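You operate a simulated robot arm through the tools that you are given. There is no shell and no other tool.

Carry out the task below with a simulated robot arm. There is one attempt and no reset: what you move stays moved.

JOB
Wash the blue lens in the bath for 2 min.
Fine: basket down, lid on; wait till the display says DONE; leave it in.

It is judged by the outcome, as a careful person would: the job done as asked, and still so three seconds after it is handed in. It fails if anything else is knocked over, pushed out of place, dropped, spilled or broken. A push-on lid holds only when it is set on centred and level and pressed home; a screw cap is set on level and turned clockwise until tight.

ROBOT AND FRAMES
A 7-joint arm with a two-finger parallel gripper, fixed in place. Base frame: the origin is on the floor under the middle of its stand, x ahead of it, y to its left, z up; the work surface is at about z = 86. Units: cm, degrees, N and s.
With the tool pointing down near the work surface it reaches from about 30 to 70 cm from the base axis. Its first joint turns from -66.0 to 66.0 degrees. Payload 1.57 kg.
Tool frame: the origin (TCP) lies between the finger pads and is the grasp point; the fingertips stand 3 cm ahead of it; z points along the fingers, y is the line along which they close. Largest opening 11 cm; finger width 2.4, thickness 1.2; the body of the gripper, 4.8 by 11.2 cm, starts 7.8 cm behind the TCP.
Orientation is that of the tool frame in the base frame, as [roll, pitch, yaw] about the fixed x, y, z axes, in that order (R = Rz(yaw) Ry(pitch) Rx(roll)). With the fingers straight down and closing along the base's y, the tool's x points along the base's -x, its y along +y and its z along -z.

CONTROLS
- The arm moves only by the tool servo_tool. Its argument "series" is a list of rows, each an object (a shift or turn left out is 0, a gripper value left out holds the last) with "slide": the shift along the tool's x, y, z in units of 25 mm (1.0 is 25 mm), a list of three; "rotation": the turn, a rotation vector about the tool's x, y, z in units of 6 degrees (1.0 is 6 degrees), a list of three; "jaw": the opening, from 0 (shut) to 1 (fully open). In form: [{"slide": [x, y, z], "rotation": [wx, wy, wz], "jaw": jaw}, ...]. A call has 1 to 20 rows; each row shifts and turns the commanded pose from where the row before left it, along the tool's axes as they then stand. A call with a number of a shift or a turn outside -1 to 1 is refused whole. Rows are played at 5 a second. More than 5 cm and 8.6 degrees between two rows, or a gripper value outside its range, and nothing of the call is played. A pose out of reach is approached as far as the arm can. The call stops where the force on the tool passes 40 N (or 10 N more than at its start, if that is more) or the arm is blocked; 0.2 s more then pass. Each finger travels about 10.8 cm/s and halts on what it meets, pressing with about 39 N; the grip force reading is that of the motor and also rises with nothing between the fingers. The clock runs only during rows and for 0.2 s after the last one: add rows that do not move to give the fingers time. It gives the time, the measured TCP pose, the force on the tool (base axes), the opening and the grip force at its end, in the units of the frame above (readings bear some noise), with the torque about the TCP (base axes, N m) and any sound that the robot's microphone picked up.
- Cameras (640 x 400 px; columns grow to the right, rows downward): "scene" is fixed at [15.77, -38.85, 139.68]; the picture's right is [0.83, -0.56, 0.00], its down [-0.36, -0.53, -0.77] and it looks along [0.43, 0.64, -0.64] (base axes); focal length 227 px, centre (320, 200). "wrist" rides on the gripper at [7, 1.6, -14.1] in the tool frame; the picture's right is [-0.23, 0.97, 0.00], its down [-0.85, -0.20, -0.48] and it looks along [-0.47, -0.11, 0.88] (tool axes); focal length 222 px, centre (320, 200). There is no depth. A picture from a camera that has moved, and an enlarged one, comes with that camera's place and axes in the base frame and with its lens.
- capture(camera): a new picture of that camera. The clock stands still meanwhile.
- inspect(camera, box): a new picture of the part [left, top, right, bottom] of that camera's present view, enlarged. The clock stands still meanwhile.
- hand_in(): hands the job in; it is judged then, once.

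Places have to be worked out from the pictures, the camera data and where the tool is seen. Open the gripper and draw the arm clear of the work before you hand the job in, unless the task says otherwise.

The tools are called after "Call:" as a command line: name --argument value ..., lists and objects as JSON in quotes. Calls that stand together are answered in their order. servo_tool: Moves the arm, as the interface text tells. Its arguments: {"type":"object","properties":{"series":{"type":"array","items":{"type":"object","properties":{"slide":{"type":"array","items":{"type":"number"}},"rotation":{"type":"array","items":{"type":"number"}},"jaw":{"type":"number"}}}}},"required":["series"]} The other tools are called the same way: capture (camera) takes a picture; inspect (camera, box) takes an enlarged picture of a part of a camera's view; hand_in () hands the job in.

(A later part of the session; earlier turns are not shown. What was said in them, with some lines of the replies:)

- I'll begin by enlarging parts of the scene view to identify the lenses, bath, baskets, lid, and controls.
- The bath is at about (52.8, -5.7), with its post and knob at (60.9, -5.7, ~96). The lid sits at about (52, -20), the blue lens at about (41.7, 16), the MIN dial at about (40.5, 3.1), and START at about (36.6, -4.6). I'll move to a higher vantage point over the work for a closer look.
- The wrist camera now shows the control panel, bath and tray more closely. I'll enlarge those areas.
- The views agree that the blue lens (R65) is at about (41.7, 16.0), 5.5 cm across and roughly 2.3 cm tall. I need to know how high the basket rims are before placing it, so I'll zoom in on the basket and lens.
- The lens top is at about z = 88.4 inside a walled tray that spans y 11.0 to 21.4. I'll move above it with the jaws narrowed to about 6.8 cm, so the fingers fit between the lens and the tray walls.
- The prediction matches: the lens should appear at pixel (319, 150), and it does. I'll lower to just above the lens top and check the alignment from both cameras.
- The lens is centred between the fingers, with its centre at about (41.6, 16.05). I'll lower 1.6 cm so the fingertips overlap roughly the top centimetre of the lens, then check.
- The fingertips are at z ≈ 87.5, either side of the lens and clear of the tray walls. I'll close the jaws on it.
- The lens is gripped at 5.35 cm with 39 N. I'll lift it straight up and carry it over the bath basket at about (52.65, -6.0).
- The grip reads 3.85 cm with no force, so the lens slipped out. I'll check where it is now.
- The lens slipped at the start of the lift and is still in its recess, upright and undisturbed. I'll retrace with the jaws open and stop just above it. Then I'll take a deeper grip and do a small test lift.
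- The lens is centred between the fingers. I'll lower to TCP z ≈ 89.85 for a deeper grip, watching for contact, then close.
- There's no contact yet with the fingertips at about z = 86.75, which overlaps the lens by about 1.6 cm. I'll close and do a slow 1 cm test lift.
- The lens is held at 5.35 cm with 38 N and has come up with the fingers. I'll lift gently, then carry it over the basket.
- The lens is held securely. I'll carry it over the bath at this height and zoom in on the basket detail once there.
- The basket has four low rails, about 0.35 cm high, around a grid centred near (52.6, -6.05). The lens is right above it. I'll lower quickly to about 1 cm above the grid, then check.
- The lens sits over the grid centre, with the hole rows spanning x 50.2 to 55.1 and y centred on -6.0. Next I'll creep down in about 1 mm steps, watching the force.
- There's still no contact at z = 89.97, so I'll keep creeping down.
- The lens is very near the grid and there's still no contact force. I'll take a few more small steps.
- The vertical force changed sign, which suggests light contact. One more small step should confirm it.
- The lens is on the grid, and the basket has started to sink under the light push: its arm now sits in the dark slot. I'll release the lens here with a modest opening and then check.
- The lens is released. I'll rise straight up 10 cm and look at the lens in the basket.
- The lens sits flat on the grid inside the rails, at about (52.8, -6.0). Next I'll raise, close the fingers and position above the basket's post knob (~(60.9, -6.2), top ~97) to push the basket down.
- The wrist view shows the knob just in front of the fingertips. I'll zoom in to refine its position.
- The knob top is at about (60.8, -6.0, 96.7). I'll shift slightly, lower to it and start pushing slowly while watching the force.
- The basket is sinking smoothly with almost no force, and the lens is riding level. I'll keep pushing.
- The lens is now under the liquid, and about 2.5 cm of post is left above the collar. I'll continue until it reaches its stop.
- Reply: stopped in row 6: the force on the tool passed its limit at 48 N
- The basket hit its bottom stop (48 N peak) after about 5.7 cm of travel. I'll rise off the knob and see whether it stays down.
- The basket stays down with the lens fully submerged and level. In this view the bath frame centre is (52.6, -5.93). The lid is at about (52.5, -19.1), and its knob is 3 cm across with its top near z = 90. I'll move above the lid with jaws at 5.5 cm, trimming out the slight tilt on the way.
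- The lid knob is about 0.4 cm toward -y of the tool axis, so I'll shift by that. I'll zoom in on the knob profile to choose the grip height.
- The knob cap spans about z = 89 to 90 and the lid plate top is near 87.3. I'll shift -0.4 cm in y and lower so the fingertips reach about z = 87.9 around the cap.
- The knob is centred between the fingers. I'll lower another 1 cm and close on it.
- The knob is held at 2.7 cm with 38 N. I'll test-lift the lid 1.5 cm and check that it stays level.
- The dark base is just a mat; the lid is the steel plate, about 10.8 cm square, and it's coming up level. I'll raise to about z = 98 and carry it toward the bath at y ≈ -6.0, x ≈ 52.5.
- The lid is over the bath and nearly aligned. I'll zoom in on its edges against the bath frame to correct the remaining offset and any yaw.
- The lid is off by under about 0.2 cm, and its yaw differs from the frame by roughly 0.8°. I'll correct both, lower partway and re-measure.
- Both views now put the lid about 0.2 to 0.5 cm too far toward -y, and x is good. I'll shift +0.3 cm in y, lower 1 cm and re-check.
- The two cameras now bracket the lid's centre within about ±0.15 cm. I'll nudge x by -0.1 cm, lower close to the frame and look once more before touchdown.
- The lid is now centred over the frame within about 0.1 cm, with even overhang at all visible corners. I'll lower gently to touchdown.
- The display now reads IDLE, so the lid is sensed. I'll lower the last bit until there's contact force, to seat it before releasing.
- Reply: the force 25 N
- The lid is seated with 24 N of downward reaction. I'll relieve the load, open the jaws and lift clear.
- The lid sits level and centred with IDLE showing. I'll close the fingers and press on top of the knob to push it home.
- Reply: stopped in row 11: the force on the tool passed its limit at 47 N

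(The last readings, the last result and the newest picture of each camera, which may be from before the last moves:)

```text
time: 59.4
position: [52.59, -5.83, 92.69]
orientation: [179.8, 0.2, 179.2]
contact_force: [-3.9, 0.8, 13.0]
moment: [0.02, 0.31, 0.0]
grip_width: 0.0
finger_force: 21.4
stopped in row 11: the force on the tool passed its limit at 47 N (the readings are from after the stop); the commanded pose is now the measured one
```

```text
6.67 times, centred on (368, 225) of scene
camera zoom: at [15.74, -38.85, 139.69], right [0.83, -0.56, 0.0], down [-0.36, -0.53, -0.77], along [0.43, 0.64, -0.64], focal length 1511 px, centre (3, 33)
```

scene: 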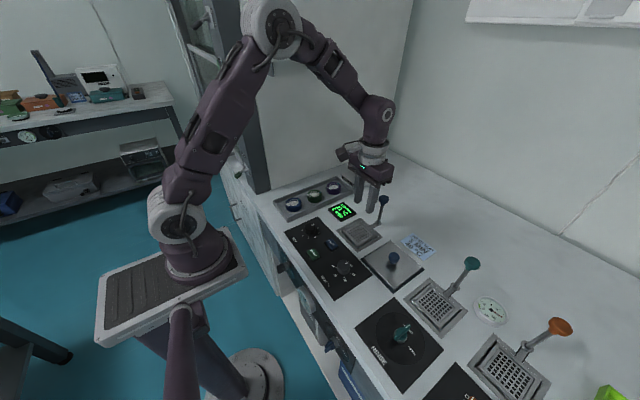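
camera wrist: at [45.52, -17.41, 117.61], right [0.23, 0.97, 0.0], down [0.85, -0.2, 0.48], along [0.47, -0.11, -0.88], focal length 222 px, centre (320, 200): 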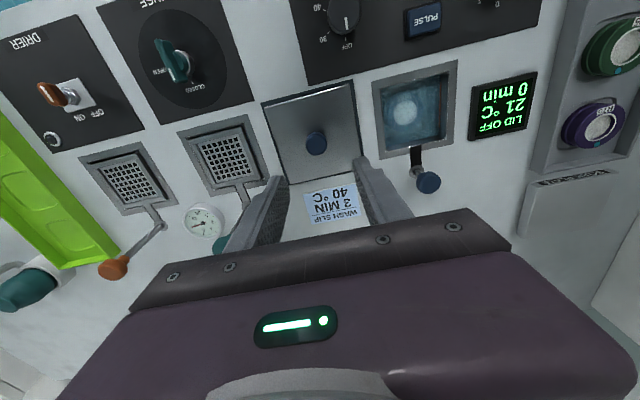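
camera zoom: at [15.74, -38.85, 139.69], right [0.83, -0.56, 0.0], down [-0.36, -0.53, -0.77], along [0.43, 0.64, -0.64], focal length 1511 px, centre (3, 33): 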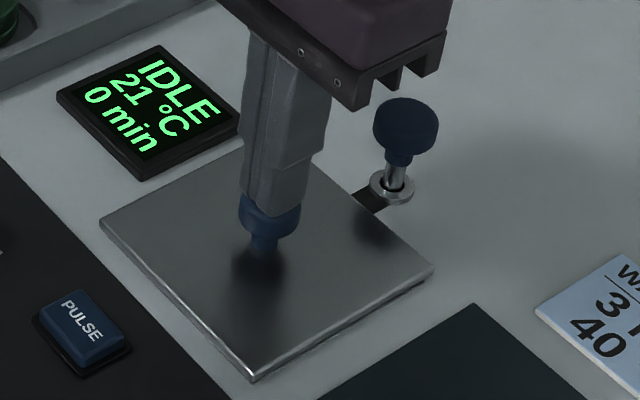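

The lid is pressed home (47 N peak) and sits flush. I'll rise and move above the MIN dial at about (40.5, 3.15), trimming the small tilt.

Call:
servo_tool --series '[{"slide": [0, 0, -0.3], "jaw": 0.0}, {"slide": [0, 0, -0.8], "rotation": [0.033, 0.033, -0.13]}, {"slide": [0, 0, -0.9]}, {"slide": [0, 0, -0.9], "jaw": 0.3}, {"slide": [0.5, 0.37, 0], "jaw": 0.5}, {"slide": [0.87, 0.64, 0], "jaw": 0.5}, {"slide": [0.87, 0.64, 0]}, {"slide": [0.87, 0.64, 0]}, {"slide": [0.87, 0.64, 0]}, {"slide": [0.6, 0.45, 0]}, {"slide": [0.26, 0.2, 0]}, {"slide": [0, 0, 0]}, {"slide": [0, 0, 0]}]'

Call:
capture --camera "wrist"

Call:
inspect --camera "wrist" --box '[240, 80, 400, 220]'

Call:
inspect --camera "scene" --box '[280, 180, 400, 280]'

```text
time: 62.2
position: [40.6, 3.34, 100.04]
orientation: [-179.8, -0.1, 180.0]
contact_force: [0.1, -0.3, -0.9]
moment: [-0.01, 0.0, -0.01]
grip_width: 5.5
finger_force: 0.0
```

```text
taken
camera wrist: at [33.65, 4.99, 114.24], right [0.23, 0.97, 0.0], down [0.86, -0.2, 0.48], along [0.47, -0.11, -0.88], focal length 222 px, centre (320, 200)
```

wrist: 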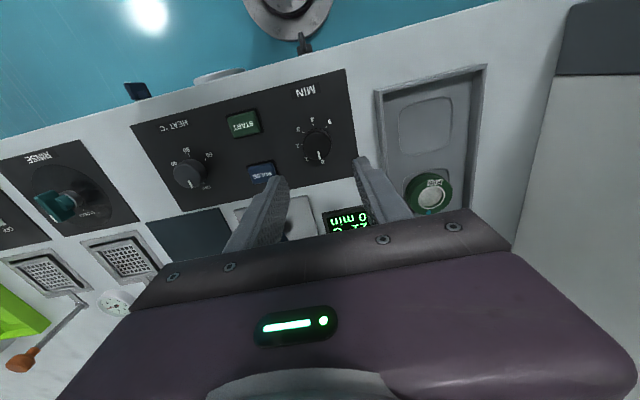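

```text
2.86 times, centred on (320, 150) of wrist
camera zoom: at [33.65, 4.99, 114.24], right [0.23, 0.97, 0.0], down [0.86, -0.2, 0.48], along [0.47, -0.11, -0.88], focal length 635 px, centre (320, 343)
```

zoom: 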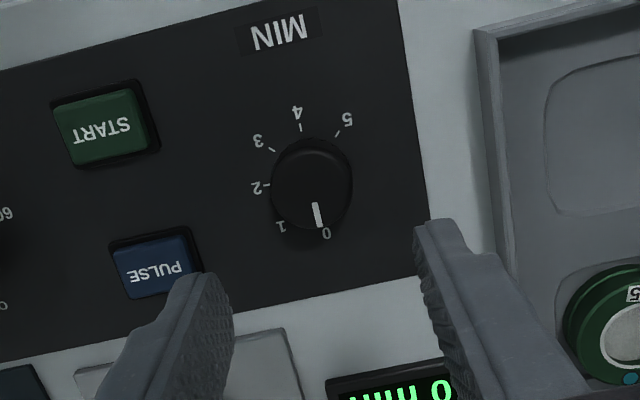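

```text
4.00 times, centred on (340, 230) of scene
camera zoom: at [15.77, -38.85, 139.68], right [0.83, -0.56, 0.0], down [-0.36, -0.53, -0.77], along [0.43, 0.64, -0.64], focal length 906 px, centre (240, 80)
```

zoom: 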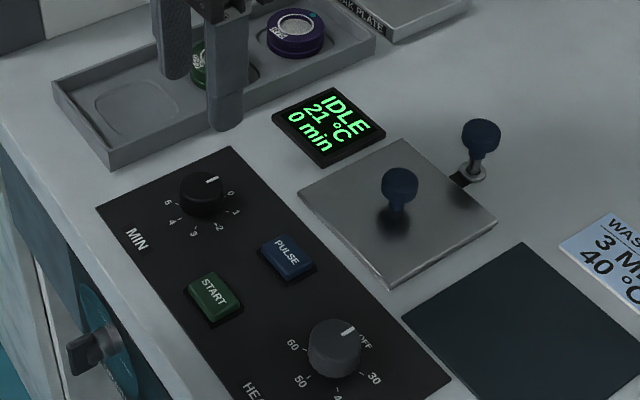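

IDLE still shows, and the dial centre is about (40.35, 3.05), slightly offset from the tool. I'll centre on it and pre-rotate the gripper 45° anticlockwise, so the 90° clockwise turn (0 → 2) stays in mid-range.

Call:
servo_tool --series '[{"slide": [0.13, -0.11, 0.2], "rotation": [-0.03, 0, 0], "jaw": 0.5}, {"slide": [0, 0, 0], "rotation": [0, 0, -0.7]}, {"slide": [0, 0, 0], "rotation": [0, 0, -1]}, {"slide": [0, 0, 0], "rotation": [0, 0, -1]}, {"slide": [0, 0, 0], "rotation": [0, 0, -1]}, {"slide": [0, 0, 0], "rotation": [0, 0, -1]}, {"slide": [0, 0, 0], "rotation": [0, 0, -1]}, {"slide": [0, 0, 0], "rotation": [0, 0, -1]}, {"slide": [0, 0, 0], "rotation": [0, 0, -0.8]}, {"slide": [0, 0, 0]}, {"slide": [0, 0, 0]}]'

Call:
capture --camera "wrist"

Call:
inspect --camera "scene" --box '[270, 160, 370, 260]'

```text
time: 64.6
position: [40.1, 2.72, 99.45]
orientation: [-180.0, 0.0, -135.0]
contact_force: [-1.0, 0.8, 0.2]
moment: [-0.02, 0.03, 0.01]
grip_width: 5.5
finger_force: 0.1
```

```text
taken
camera wrist: at [34.14, -0.9, 113.6], right [-0.53, 0.85, 0.0], down [0.75, 0.46, 0.48], along [0.41, 0.25, -0.88], focal length 222 px, centre (320, 200)
```

wrist: 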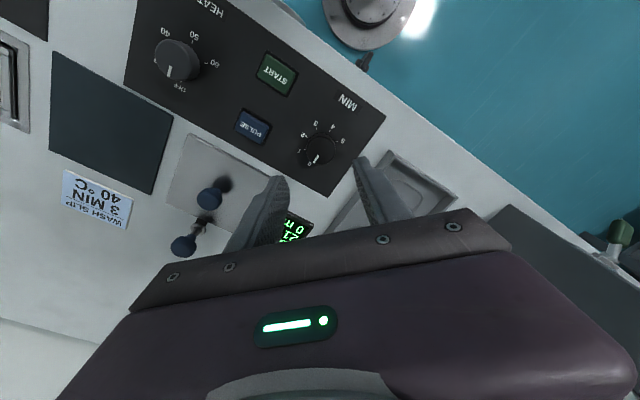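

```text
4.00 times, centred on (320, 210) of scene
camera zoom: at [15.77, -38.85, 139.68], right [0.83, -0.56, 0.0], down [-0.36, -0.53, -0.77], along [0.43, 0.64, -0.64], focal length 906 px, centre (320, 160)
```

zoom: 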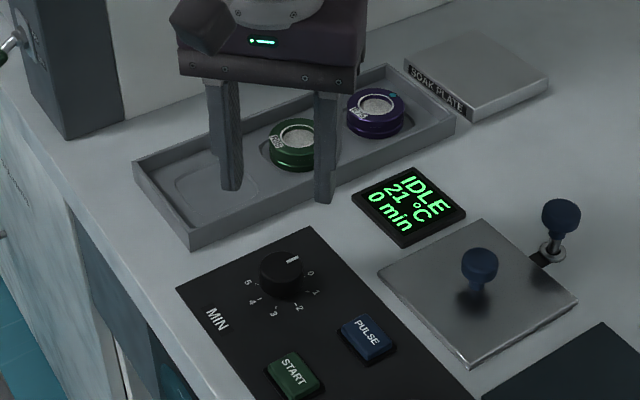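

The gripper is rotated. I'll zoom in to check the dial's centring below the tool and the finger line.

Call:
inspect --camera "wrist" --box '[260, 80, 380, 200]'

```text
3.33 times, centred on (320, 140) of wrist
camera zoom: at [34.14, -0.9, 113.6], right [-0.53, 0.85, 0.0], down [0.75, 0.46, 0.48], along [0.41, 0.25, -0.88], focal length 740 px, centre (320, 400)
```

zoom: 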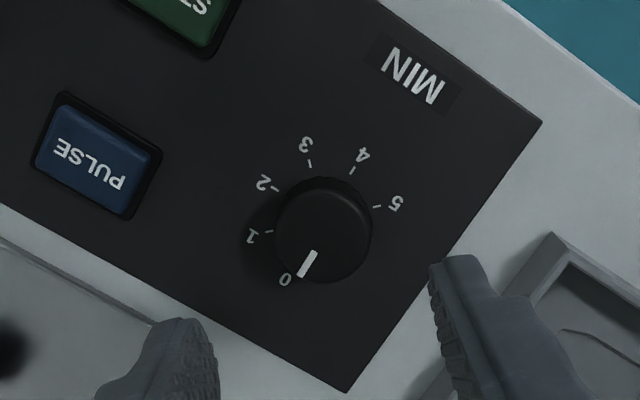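

The dial is centred under the tool within 0.1 cm. I'll lower so the fingertips reach about z = 86.9, around the dial and just above the panel.

Call:
servo_tool --series '[{"slide": [0, 0, 0.6]}, {"slide": [0, 0, 0.8]}, {"slide": [0, 0, 0.8]}, {"slide": [0, 0, 0.7]}, {"slide": [0, 0, 0.4]}, {"slide": [0, 0, 0.2]}, {"slide": [0, 0, 0.2]}, {"slide": [0, 0, 0.12]}, {"slide": [0, 0, 0]}]'

Call:
inspect --camera "wrist" --box '[230, 90, 410, 230]'

Call:
inspect --camera "scene" --box '[280, 190, 360, 250]'

```text
time: 66.6
position: [40.08, 2.8, 90.02]
orientation: [180.0, 0.0, -134.9]
contact_force: [0.2, 0.1, -0.5]
moment: [-0.02, 0.01, 0.0]
grip_width: 5.5
finger_force: 0.0
```

```text
2.86 times, centred on (320, 160) of wrist
camera zoom: at [34.06, -0.86, 104.04], right [-0.53, 0.85, 0.0], down [0.75, 0.46, 0.48], along [0.41, 0.25, -0.88], focal length 635 px, centre (320, 314)
```

zoom: 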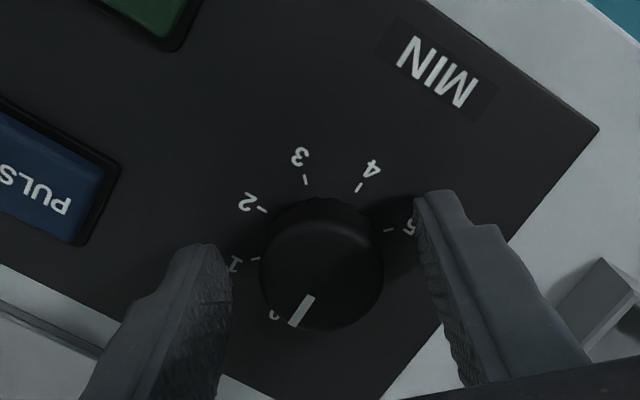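

```text
6.67 times, centred on (320, 220) of scene
camera zoom: at [15.77, -38.85, 139.68], right [0.83, -0.56, 0.0], down [-0.36, -0.53, -0.77], along [0.43, 0.64, -0.64], focal length 1511 px, centre (320, 67)
```

zoom: 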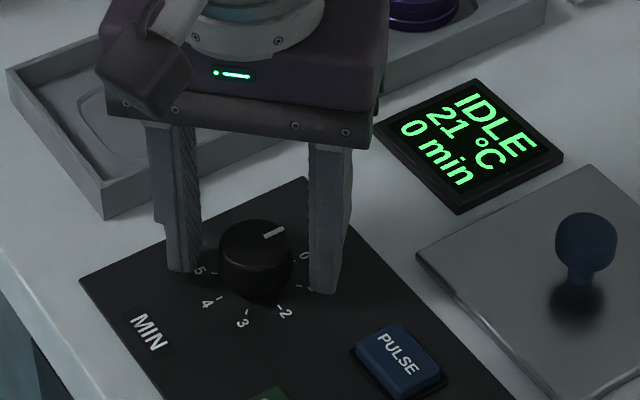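

The fingers straddle the dial without touching the panel. I'll close on it, then turn 12° as a test.

Call:
servo_tool --series '[{"slide": [0, 0, 0], "jaw": 0.35}, {"slide": [0, 0, 0], "jaw": 0.25}, {"slide": [0, 0, 0], "jaw": 0.2}, {"slide": [0, 0, 0], "jaw": 0.2}, {"slide": [0, 0, 0], "rotation": [0, 0, 1]}, {"slide": [0, 0, 0], "rotation": [0, 0, 1]}, {"slide": [0, 0, 0]}]'

Call:
inspect --camera "wrist" --box '[230, 90, 410, 230]'

Call:
inspect --camera "scene" --box '[280, 190, 360, 250]'

```text
time: 68.2
position: [40.16, 2.92, 90.02]
orientation: [179.9, -0.1, -147.1]
contact_force: [-1.6, -0.6, -29.5]
moment: [-0.41, -0.09, 0.01]
grip_width: 3.38
finger_force: 41.4
```

```text
2.86 times, centred on (320, 160) of wrist
camera zoom: at [33.41, 0.53, 104.13], right [-0.34, 0.94, 0.0], down [0.83, 0.3, 0.48], along [0.45, 0.16, -0.88], focal length 635 px, centre (320, 314)
```

zoom: 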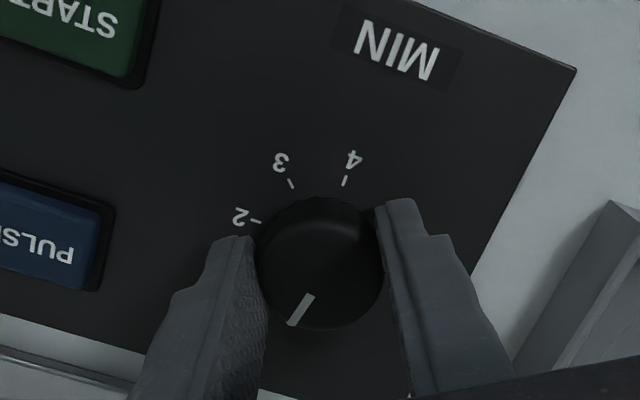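

```text
6.67 times, centred on (320, 220) of scene
camera zoom: at [15.81, -38.85, 139.68], right [0.83, -0.56, 0.0], down [-0.36, -0.53, -0.77], along [0.43, 0.64, -0.64], focal length 1511 px, centre (320, 67)
```

zoom: 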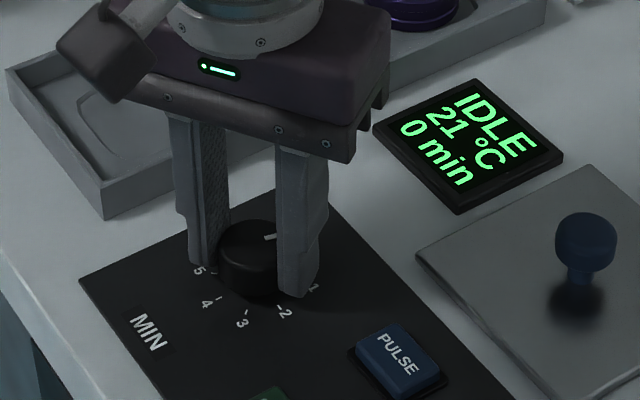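

The dial turned with the gripper, but there's a 29 N vertical load from the grip. I'll lower slightly to relieve it before continuing.

Call:
servo_tool --series '[{"slide": [0, 0, 0.04]}, {"slide": [0, 0, 0]}, {"slide": [0, 0, 0]}]'

```text
time: 69.0
position: [40.09, 2.85, 89.99]
orientation: [179.9, 0.0, -147.0]
contact_force: [-13.2, 8.1, 15.5]
moment: [-0.6, 1.03, 0.03]
grip_width: 3.37
finger_force: 41.7
```

The coupling is stiff, so I'll back off 0.3 mm and keep turning clockwise in moderate chunks, watching forces and the display.

Call:
servo_tool --series '[{"slide": [0, 0, -0.012]}, {"slide": [0, 0, 0], "rotation": [0, 0, 0.7]}, {"slide": [0, 0, 0], "rotation": [0, 0, 0.7]}, {"slide": [0, 0, 0], "rotation": [0, 0, 0.7]}, {"slide": [0, 0, 0], "rotation": [0, 0, 0.7]}, {"slide": [0, 0, 0]}]'

Call:
inspect --camera "wrist" --box '[230, 90, 410, 230]'

Call:
inspect --camera "scene" --box '[280, 190, 360, 250]'

```text
time: 70.4
position: [40.02, 2.95, 89.96]
orientation: [-179.9, 0.1, -163.8]
contact_force: [-13.0, 14.1, 27.5]
moment: [0.11, 0.14, 0.03]
grip_width: 3.36
finger_force: 41.2
```

```text
2.86 times, centred on (320, 160) of wrist
camera zoom: at [32.96, 2.61, 104.02], right [-0.05, 1.0, 0.0], down [0.88, 0.05, 0.48], along [0.48, 0.03, -0.88], focal length 635 px, centre (320, 314)
```

zoom: 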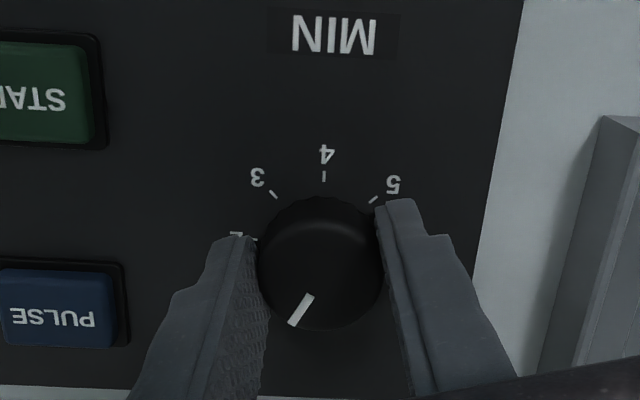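

```text
6.67 times, centred on (320, 220) of scene
camera zoom: at [15.71, -38.82, 139.7], right [0.83, -0.56, 0.0], down [-0.36, -0.53, -0.77], along [0.43, 0.64, -0.64], focal length 1511 px, centre (320, 67)
```

zoom: 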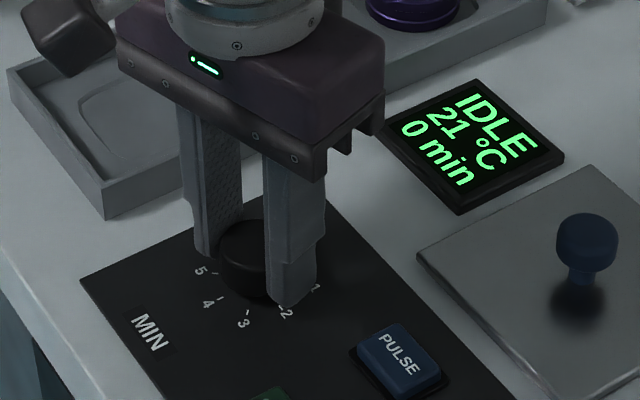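

The pointer follows the gripper, about 29° so far. I'll relieve the side and vertical load slightly and continue turning.

Call:
servo_tool --series '[{"slide": [0.01, 0.015, -0.02]}, {"slide": [0, 0, 0], "rotation": [0, 0, 0.7]}, {"slide": [0, 0, 0], "rotation": [0, 0, 0.7]}, {"slide": [0, 0, 0], "rotation": [0, 0, 0.7]}, {"slide": [0, 0, 0], "rotation": [0, 0, 0.7]}, {"slide": [0, 0, 0]}]'

Call:
inspect --camera "scene" --box '[280, 190, 360, 250]'

```text
time: 71.8
position: [40.05, 3.05, 89.93]
orientation: [179.9, 0.0, 179.6]
contact_force: [-5.9, 33.9, 9.4]
moment: [0.43, 0.78, 0.06]
grip_width: 3.37
finger_force: 41.7
```

```text
6.67 times, centred on (320, 220) of scene
camera zoom: at [15.75, -38.77, 139.71], right [0.83, -0.56, 0.0], down [-0.36, -0.53, -0.77], along [0.43, 0.64, -0.64], focal length 1511 px, centre (320, 67)
```

zoom: 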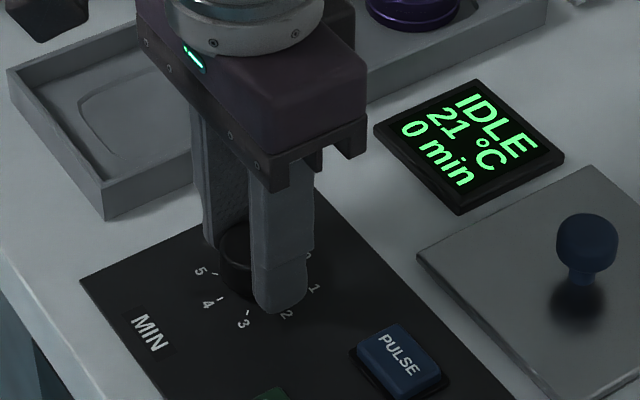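

The dial has turned 45°, but side load is building up. I'll shift +y slightly to relieve it and check.

Call:
servo_tool --series '[{"slide": [0.005, 0.024, -0.005]}, {"slide": [0, 0, 0]}]'

Call:
inspect --camera "wrist" --box '[230, 90, 410, 230]'

```text
time: 72.4
position: [40.09, 3.02, 89.92]
orientation: [180.0, 0.0, 179.4]
contact_force: [-4.2, 26.1, -5.6]
moment: [0.23, 0.02, 0.05]
grip_width: 3.33
finger_force: 41.1
```

```text
2.86 times, centred on (320, 160) of wrist
camera zoom: at [33.17, 4.74, 104.02], right [0.24, 0.97, 0.0], down [0.85, -0.21, 0.48], along [0.47, -0.11, -0.88], focal length 635 px, centre (320, 314)
```

zoom: 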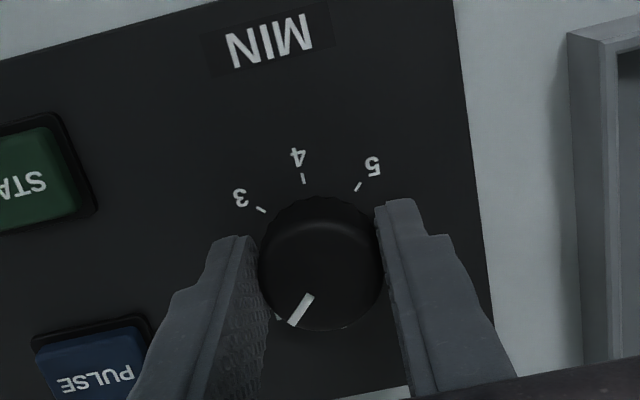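

The pointer is now about at "1". I'll take out the remaining side load with another small +y shift, then continue turning.

Call:
servo_tool --series '[{"slide": [0, 0.04, 0]}, {"slide": [0, 0.03, 0]}, {"slide": [0, 0, 0]}]'

```text
time: 73.2
position: [40.21, 2.95, 89.84]
orientation: [180.0, 0.0, 179.3]
contact_force: [2.4, -4.1, -24.9]
moment: [0.32, -0.71, 0.0]
grip_width: 3.39
finger_force: 41.4
```

The side load is gone. I'll lower 0.4 mm for the vertical load and turn another 21°.

Call:
servo_tool --series '[{"slide": [0, 0, 0.016]}, {"slide": [0, 0, 0], "rotation": [0, 0, 0.7]}, {"slide": [0, 0, 0], "rotation": [0, 0, 0.7]}, {"slide": [0, 0, 0], "rotation": [0, 0, 0.7]}, {"slide": [0, 0, 0], "rotation": [0, 0, 0.7]}, {"slide": [0, 0, 0], "rotation": [0, 0, 0.7]}, {"slide": [0, 0, 0]}]'

Call:
inspect --camera "scene" --box '[280, 190, 360, 250]'

```text
time: 74.8
position: [40.11, 2.95, 89.94]
orientation: [179.8, 0.0, 158.4]
contact_force: [7.3, -22.1, 15.0]
moment: [-0.92, -0.05, -0.04]
grip_width: 3.36
finger_force: 41.6
```

```text
6.67 times, centred on (320, 220) of scene
camera zoom: at [15.77, -38.91, 139.67], right [0.83, -0.56, 0.0], down [-0.36, -0.53, -0.77], along [0.43, 0.64, -0.64], focal length 1511 px, centre (320, 67)
```

zoom: 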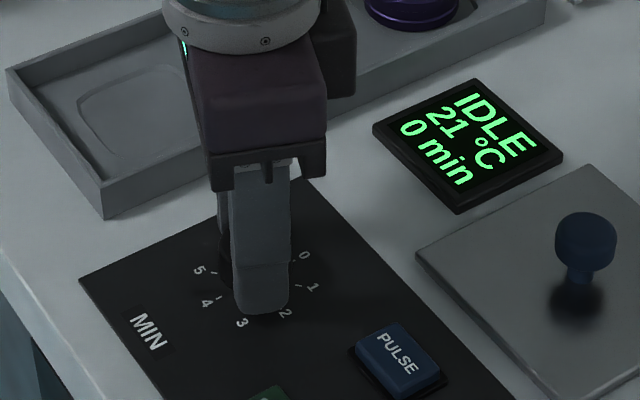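

Now at about 66.5°. I'll relieve the load and complete the remaining 23.4°.

Call:
servo_tool --series '[{"slide": [-0.018, -0.045, -0.012]}, {"slide": [0, 0, 0], "rotation": [0, 0, 0.7]}, {"slide": [0, 0, 0], "rotation": [0, 0, 0.8]}, {"slide": [0, 0, 0], "rotation": [0, 0, 0.8]}, {"slide": [0, 0, 0], "rotation": [0, 0, 0.8]}, {"slide": [0, 0, 0], "rotation": [0, 0, 0.8]}, {"slide": [0, 0, 0]}]'

Call:
inspect --camera "scene" --box '[280, 190, 360, 250]'

Call:
inspect --camera "wrist" --box '[230, 90, 410, 230]'

```text
time: 76.4
position: [40.1, 3.07, 89.93]
orientation: [180.0, -0.1, 134.9]
contact_force: [7.1, -3.3, 8.0]
moment: [0.46, 0.94, 0.04]
grip_width: 3.37
finger_force: 41.9
```

```text
6.67 times, centred on (320, 220) of scene
camera zoom: at [15.78, -38.86, 139.68], right [0.83, -0.56, 0.0], down [-0.36, -0.53, -0.77], along [0.43, 0.64, -0.64], focal length 1511 px, centre (320, 67)
```

zoom: 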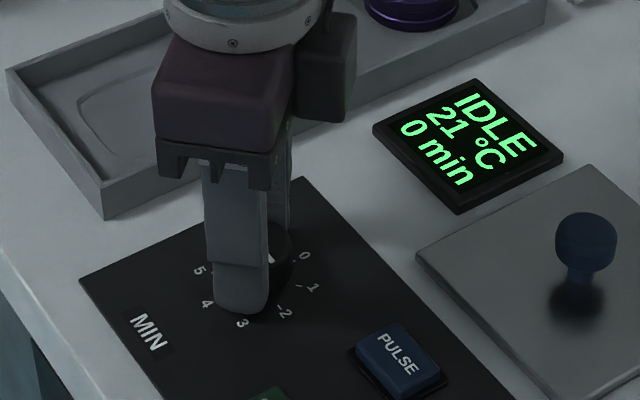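

```text
2.86 times, centred on (320, 160) of wrist
camera zoom: at [36.38, 9.2, 104.05], right [0.85, 0.53, 0.0], down [0.46, -0.75, 0.48], along [0.25, -0.41, -0.88], focal length 635 px, centre (320, 314)
```

zoom: 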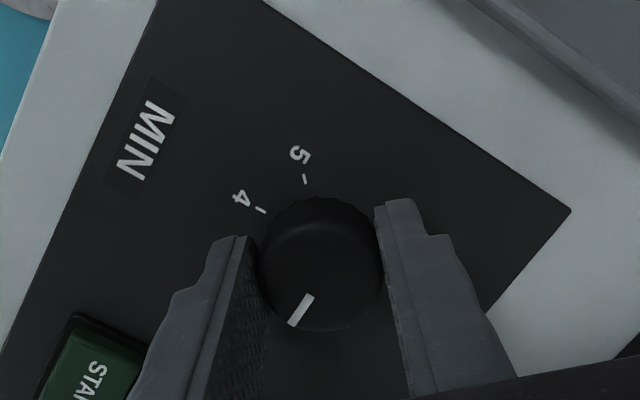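

I've turned 90° in total. I'll release, lift straight up and check that the pointer is on 2.

Call:
servo_tool --series '[{"slide": [0, 0, 0], "jaw": 0.4}, {"slide": [0, 0, 0], "jaw": 0.5}, {"slide": [0, 0, 0], "jaw": 0.5}, {"slide": [0, 0, -0.4]}, {"slide": [0, 0, -0.8]}, {"slide": [0, 0, -0.9]}, {"slide": [0, 0, -0.9]}, {"slide": [0, 0, -0.9]}, {"slide": [0, 0, 0]}, {"slide": [0, 0, 0]}]'

Call:
inspect --camera "scene" --box '[280, 190, 360, 250]'

Call:
inspect --camera "wrist" --box '[260, 80, 380, 200]'

```text
time: 78.6
position: [39.97, 3.13, 99.72]
orientation: [180.0, 0.0, 135.0]
contact_force: [0.7, -0.9, 0.2]
moment: [-0.01, 0.0, -0.02]
grip_width: 5.51
finger_force: 0.1
```

```text
6.67 times, centred on (320, 220) of scene
camera zoom: at [15.77, -38.85, 139.68], right [0.83, -0.56, 0.0], down [-0.36, -0.53, -0.77], along [0.43, 0.64, -0.64], focal length 1511 px, centre (320, 67)
```

zoom: 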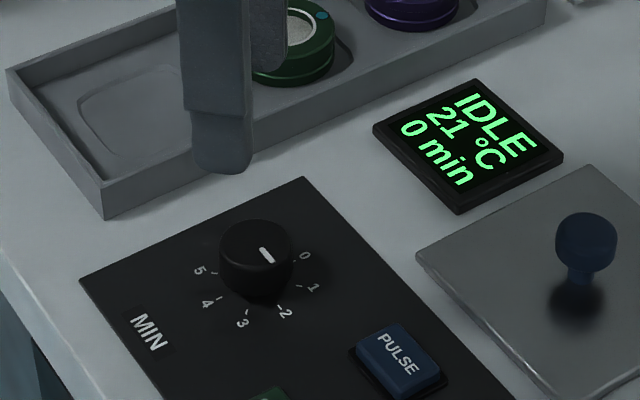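

```text
3.33 times, centred on (320, 140) of wrist
camera zoom: at [36.25, 9.35, 113.77], right [0.85, 0.53, 0.0], down [0.46, -0.75, 0.48], along [0.25, -0.41, -0.88], focal length 740 px, centre (320, 400)
```

zoom: 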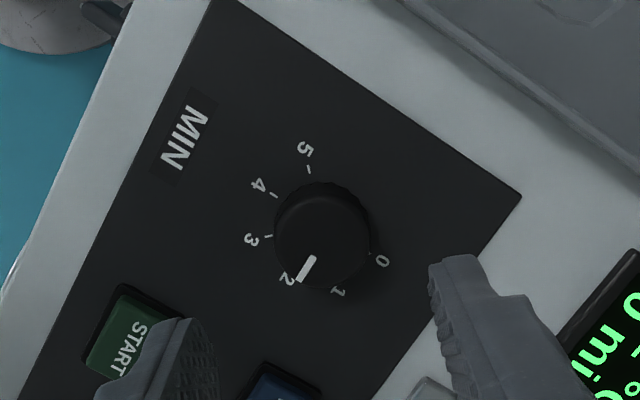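

The pointer looks to be at "2". I'll zoom in further to verify before pressing START.

Call:
inspect --camera "wrist" --box '[295, 120, 345, 175]'

Call:
inspect --camera "scene" --box '[300, 215, 330, 242]'

```text
7.27 times, centred on (320, 148) of wrist
camera zoom: at [36.25, 9.35, 113.77], right [0.85, 0.53, 0.0], down [0.46, -0.75, 0.48], along [0.25, -0.41, -0.88], focal length 1615 px, centre (320, 582)
```

zoom: 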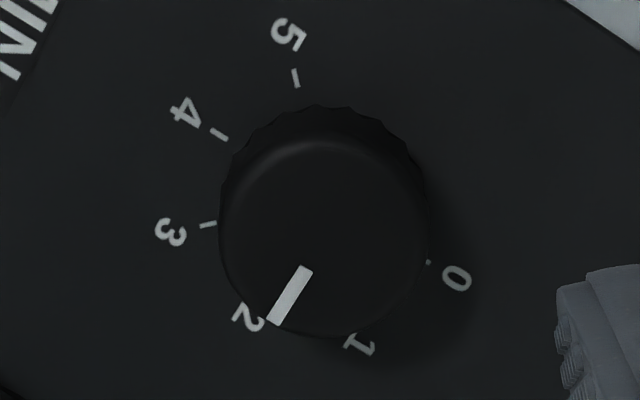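

```text
14.81 times, centred on (315, 228) of scene
camera zoom: at [15.77, -38.85, 139.68], right [0.83, -0.56, 0.0], down [-0.36, -0.53, -0.77], along [0.43, 0.64, -0.64], focal length 3358 px, centre (394, -222)
```

zoom: 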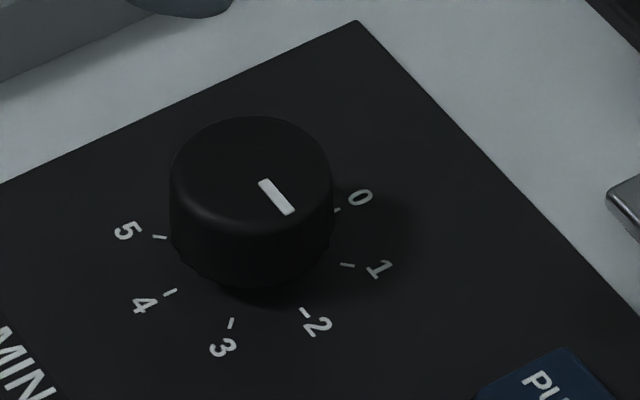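

In both views the pointer is aligned with the 2 tick (about 90°). START is at about (36.3, -4.95), so I'll close the fingers, rotate the wrist back and move above it.

Call:
servo_tool --series '[{"slide": [0, 0, 0], "rotation": [0, 0, -0.8], "jaw": 0.3}, {"slide": [0, 0, 0], "rotation": [0, 0, -1], "jaw": 0.0}, {"slide": [0, 0, 0], "rotation": [0, 0, -1], "jaw": 0.0}, {"slide": [0, 0, 0], "rotation": [0, 0, -1]}, {"slide": [0, 0, 0], "rotation": [0, 0, -1]}, {"slide": [0, 0, 0], "rotation": [0, 0, -1]}, {"slide": [0, 0, 0], "rotation": [0, 0, -1]}, {"slide": [0, 0, 0], "rotation": [0, 0, -0.7]}, {"slide": [0, 0, 0]}, {"slide": [0.3, -0.65, 0]}, {"slide": [0.3, -0.65, 0]}, {"slide": [0.3, -0.65, 0]}, {"slide": [0.3, -0.65, 0]}, {"slide": [0.28, -0.62, 0]}, {"slide": [0, 0, 0]}, {"slide": [0, 0, 0]}]'

Call:
inspect --camera "wrist" --box '[230, 70, 410, 210]'

Call:
inspect --camera "scene" --box '[290, 200, 380, 270]'

```text
time: 82.0
position: [36.35, -5.17, 99.38]
orientation: [179.9, -0.1, -179.9]
contact_force: [0.8, -0.3, 0.7]
moment: [0.02, -0.01, 0.01]
grip_width: 0.0
finger_force: 21.0
```

```text
2.86 times, centred on (320, 140) of wrist
camera zoom: at [29.52, -3.5, 113.6], right [0.23, 0.97, 0.0], down [0.86, -0.2, 0.48], along [0.47, -0.11, -0.88], focal length 635 px, centre (320, 371)
```

zoom: 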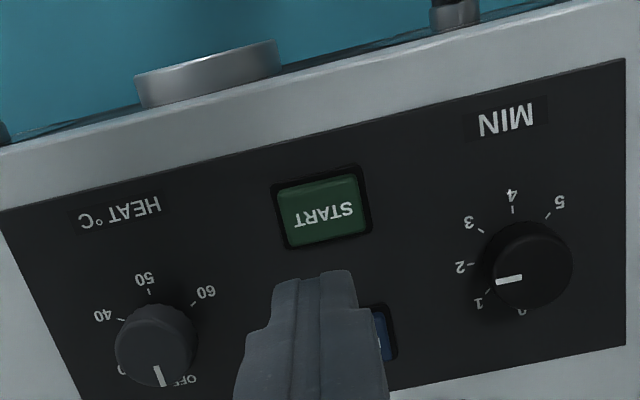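

```text
5.71 times, centred on (335, 235) of scene
camera zoom: at [15.77, -38.85, 139.68], right [0.83, -0.56, 0.0], down [-0.36, -0.53, -0.77], along [0.43, 0.64, -0.64], focal length 1295 px, centre (234, 0)
```

zoom: 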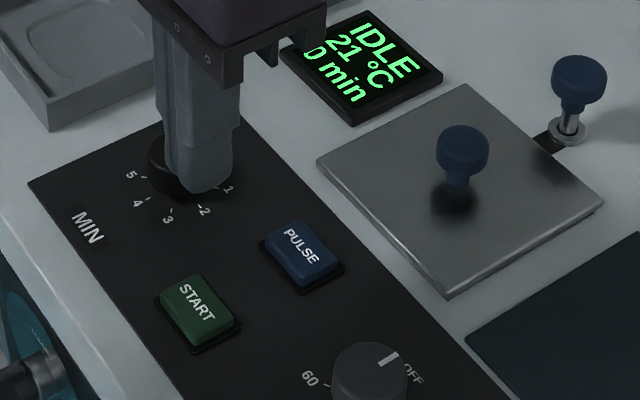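

The dial pointer reads on 2. START is about 0.4 cm toward -x of the tool, so I'll correct, lower and press gently.

Call:
servo_tool --series '[{"slide": [0.16, 0.06, 0.5], "jaw": 0.0}, {"slide": [0, 0, 0.8]}, {"slide": [0, 0, 0.8]}, {"slide": [0, 0, 0.7]}, {"slide": [0, 0, 0.4]}, {"slide": [0, 0, 0.16]}, {"slide": [0, 0, 0]}]'

Call:
inspect --camera "scene" --box '[290, 200, 380, 270]'

Call:
inspect --camera "wrist" --box '[230, 90, 410, 230]'

```text
time: 83.6
position: [35.93, -4.88, 91.06]
orientation: [-179.9, 0.0, -179.9]
contact_force: [0.9, 0.0, 0.2]
moment: [-0.01, 0.01, -0.01]
grip_width: 0.0
finger_force: 21.3
```

```text
5.71 times, centred on (335, 235) of scene
camera zoom: at [15.77, -38.85, 139.68], right [0.83, -0.56, 0.0], down [-0.36, -0.53, -0.77], along [0.43, 0.64, -0.64], focal length 1295 px, centre (234, 0)
```

zoom: 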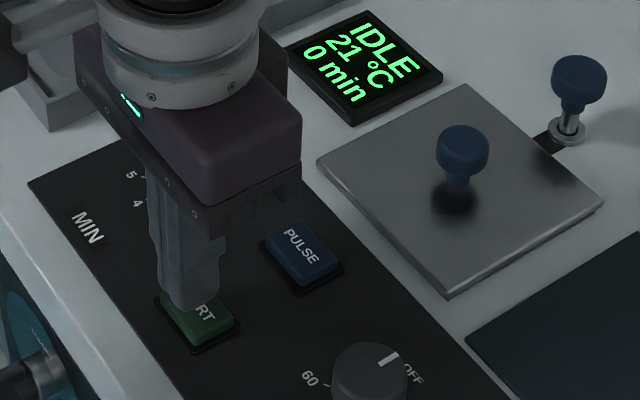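

```text
2.86 times, centred on (320, 160) of wrist
camera zoom: at [28.96, -3.19, 105.24], right [0.23, 0.97, 0.0], down [0.86, -0.2, 0.48], along [0.47, -0.11, -0.88], focal length 635 px, centre (320, 314)
```

zoom: 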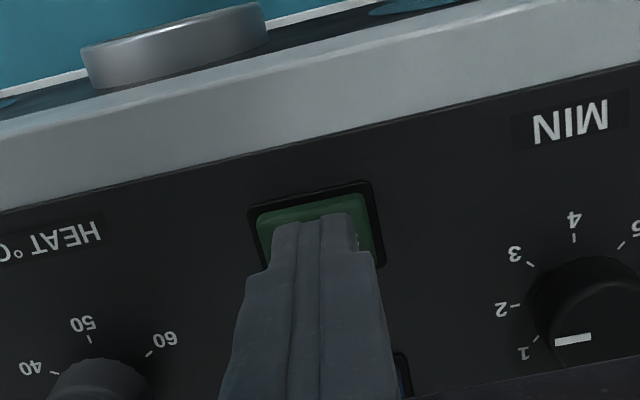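

The fingertips are centred over START. I'll press down in small steps.

Call:
servo_tool --series '[{"slide": [0, 0, 0.1]}, {"slide": [0, 0, 0.1]}, {"slide": [0, 0, 0.08]}, {"slide": [0, 0, 0.08]}, {"slide": [0, 0, 0.08]}, {"slide": [0, 0, 0]}]'

Call:
inspect --camera "scene" --box '[290, 200, 380, 270]'

```text
time: 85.0
position: [36.03, -4.9, 90.22]
orientation: [179.9, 0.0, 180.0]
contact_force: [0.1, 0.2, -0.1]
moment: [-0.01, -0.02, -0.01]
grip_width: 0.02
finger_force: 21.4
```

```text
5.71 times, centred on (335, 235) of scene
camera zoom: at [15.77, -38.85, 139.68], right [0.83, -0.56, 0.0], down [-0.36, -0.53, -0.77], along [0.43, 0.64, -0.64], focal length 1295 px, centre (234, 0)
```

zoom: 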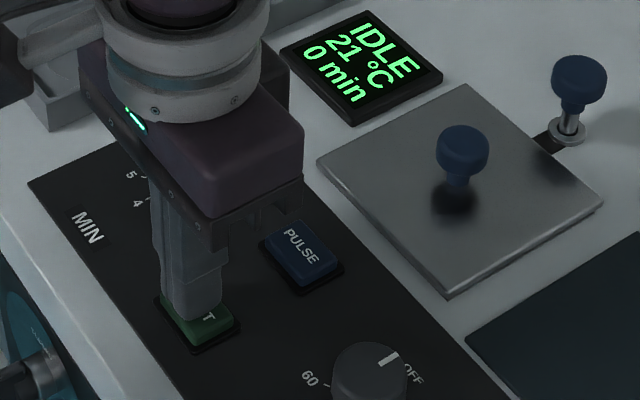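

There's no contact yet with the fingertips at about 87.1, so I'll continue down.

Call:
servo_tool --series '[{"slide": [0, 0, 0.06]}, {"slide": [0, 0, 0.06]}, {"slide": [0, 0, 0.06]}, {"slide": [0, 0, 0]}]'

Call:
inspect --camera "scene" --box '[290, 200, 380, 270]'

```text
time: 86.0
position: [36.07, -4.88, 89.75]
orientation: [179.9, 0.1, -180.0]
contact_force: [0.6, 2.3, 5.8]
moment: [0.06, -0.07, -0.01]
grip_width: 0.0
finger_force: 21.6
heard: click
```

```text
5.71 times, centred on (335, 235) of scene
camera zoom: at [15.77, -38.84, 139.69], right [0.83, -0.56, 0.0], down [-0.36, -0.53, -0.77], along [0.43, 0.64, -0.64], focal length 1295 px, centre (234, 0)
```

zoom: 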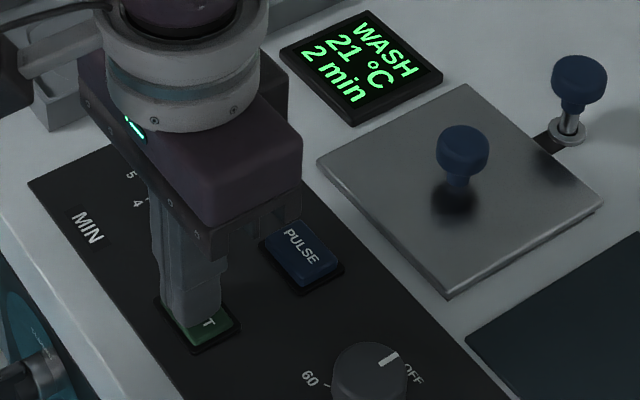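

A click, and the display reads WASH, 21 °C, 2 min, so the cycle is running. I'll lift off START, rise well clear and wait with the arm out of the way.

Call:
servo_tool --series '[{"slide": [0, 0, -0.2]}, {"slide": [0, 0, -0.5]}, {"slide": [0, 0, -0.8]}, {"slide": [0, 0, -0.9]}, {"slide": [0, 0, -0.9]}, {"slide": [0, 0, -0.9]}, {"slide": [0, 0, -0.9]}, {"slide": [0, 0, -0.9]}, {"slide": [0, 0, -0.9]}, {"slide": [0, 0, -0.9]}, {"slide": [0, 0, -0.8], "jaw": 0.5}, {"slide": [0, 0, 0], "jaw": 0.5}, {"slide": [0, 0, 0]}, {"slide": [0, 0, 0]}, {"slide": [0, 0, 0]}, {"slide": [0, 0, 0]}, {"slide": [0, 0, 0]}, {"slide": [0, 0, 0]}, {"slide": [0, 0, 0]}, {"slide": [0, 0, 0]}]'

Call:
inspect --camera "scene" --box '[280, 180, 400, 280]'

```text
time: 90.2
position: [35.87, -4.96, 110.99]
orientation: [-180.0, 0.0, 179.9]
contact_force: [-1.1, -0.2, 0.4]
moment: [-0.01, 0.01, -0.02]
grip_width: 5.51
finger_force: 0.1
```

```text
4.00 times, centred on (340, 230) of scene
camera zoom: at [15.77, -38.85, 139.68], right [0.83, -0.56, 0.0], down [-0.36, -0.53, -0.77], along [0.43, 0.64, -0.64], focal length 906 px, centre (240, 80)
```

zoom: 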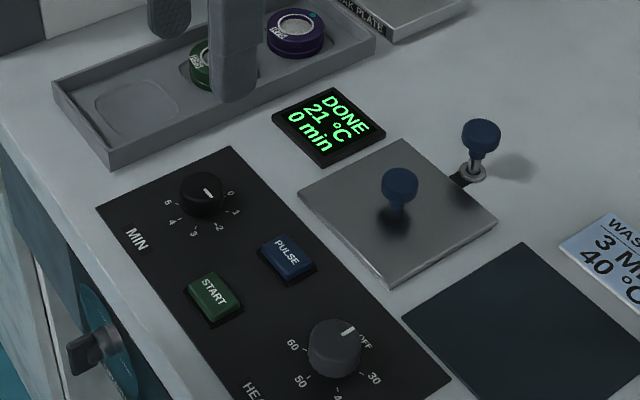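

The display reads DONE. I'll do a final check of the whole scene, then hand in with the arm clear, gripper open, basket down and lid on.

Call:
servo_tool --series '[{"slide": [0.5, 0.8, -0.8], "jaw": 0.8}, {"slide": [0.5, 0.8, -0.8], "jaw": 0.8}, {"slide": [0.3, 0.8, -0.8]}, {"slide": [0, 0.8, -0.8]}, {"slide": [0, 0.8, -0.8]}, {"slide": [0, 0, 0]}, {"slide": [0, 0, 0]}, {"slide": [0, 0, 0]}]'

Call:
capture --camera "scene"

Call:
inspect --camera "scene" --box '[280, 170, 420, 280]'

```text
time: 92.0
position: [32.89, 4.91, 121.16]
orientation: [179.9, 0.0, -180.0]
contact_force: [0.0, 0.1, 0.5]
moment: [-0.03, 0.01, 0.01]
grip_width: 8.79
finger_force: 0.0
```

```text
taken
```

scene: 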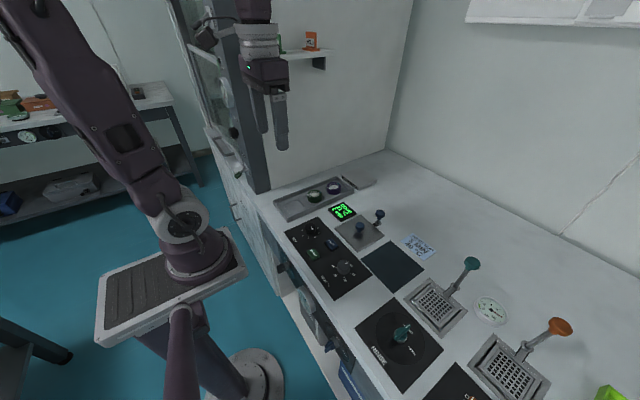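

```text
3.64 times, centred on (350, 225) of scene
camera zoom: at [15.77, -38.85, 139.68], right [0.83, -0.56, 0.0], down [-0.36, -0.53, -0.77], along [0.43, 0.64, -0.64], focal length 824 px, centre (211, 109)
```

zoom: 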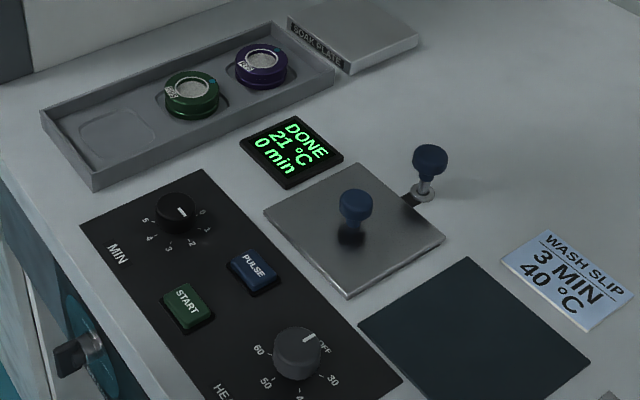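

The display reads DONE, the basket is down with the blue lens inside, and the lid is on and flush. The other lenses, slip and parts are undisturbed, and the arm is clear with the gripper open, so I'll hand in.

Call:
hand_in

```text
The job is handed in.
```

The blue lens (R65) has had its 2-minute wash, and I handed the job in with the display reading DONE. It is still in the bath with the basket down and the lid pressed on.

- **Time:** The wash slip on the bench says 3 min at 40 °C. I set the dial to 2 min as you asked, and the display showed "WASH, 2 min" at the start. The simulator then reached DONE within about four seconds on its clock.
- **Temperature:** You didn't give one, so I left the heat off and it washed at 21 °C.
- **Slip during pick-up:** On the first try the lens slipped from the fingers as I started to lift, but it stayed upright in its slot in the tray. The second grip held.
- **Other items:** The other lenses, the slip and the rest of the bench looked undisturbed in the final picture. The arm was clear with the gripper open.
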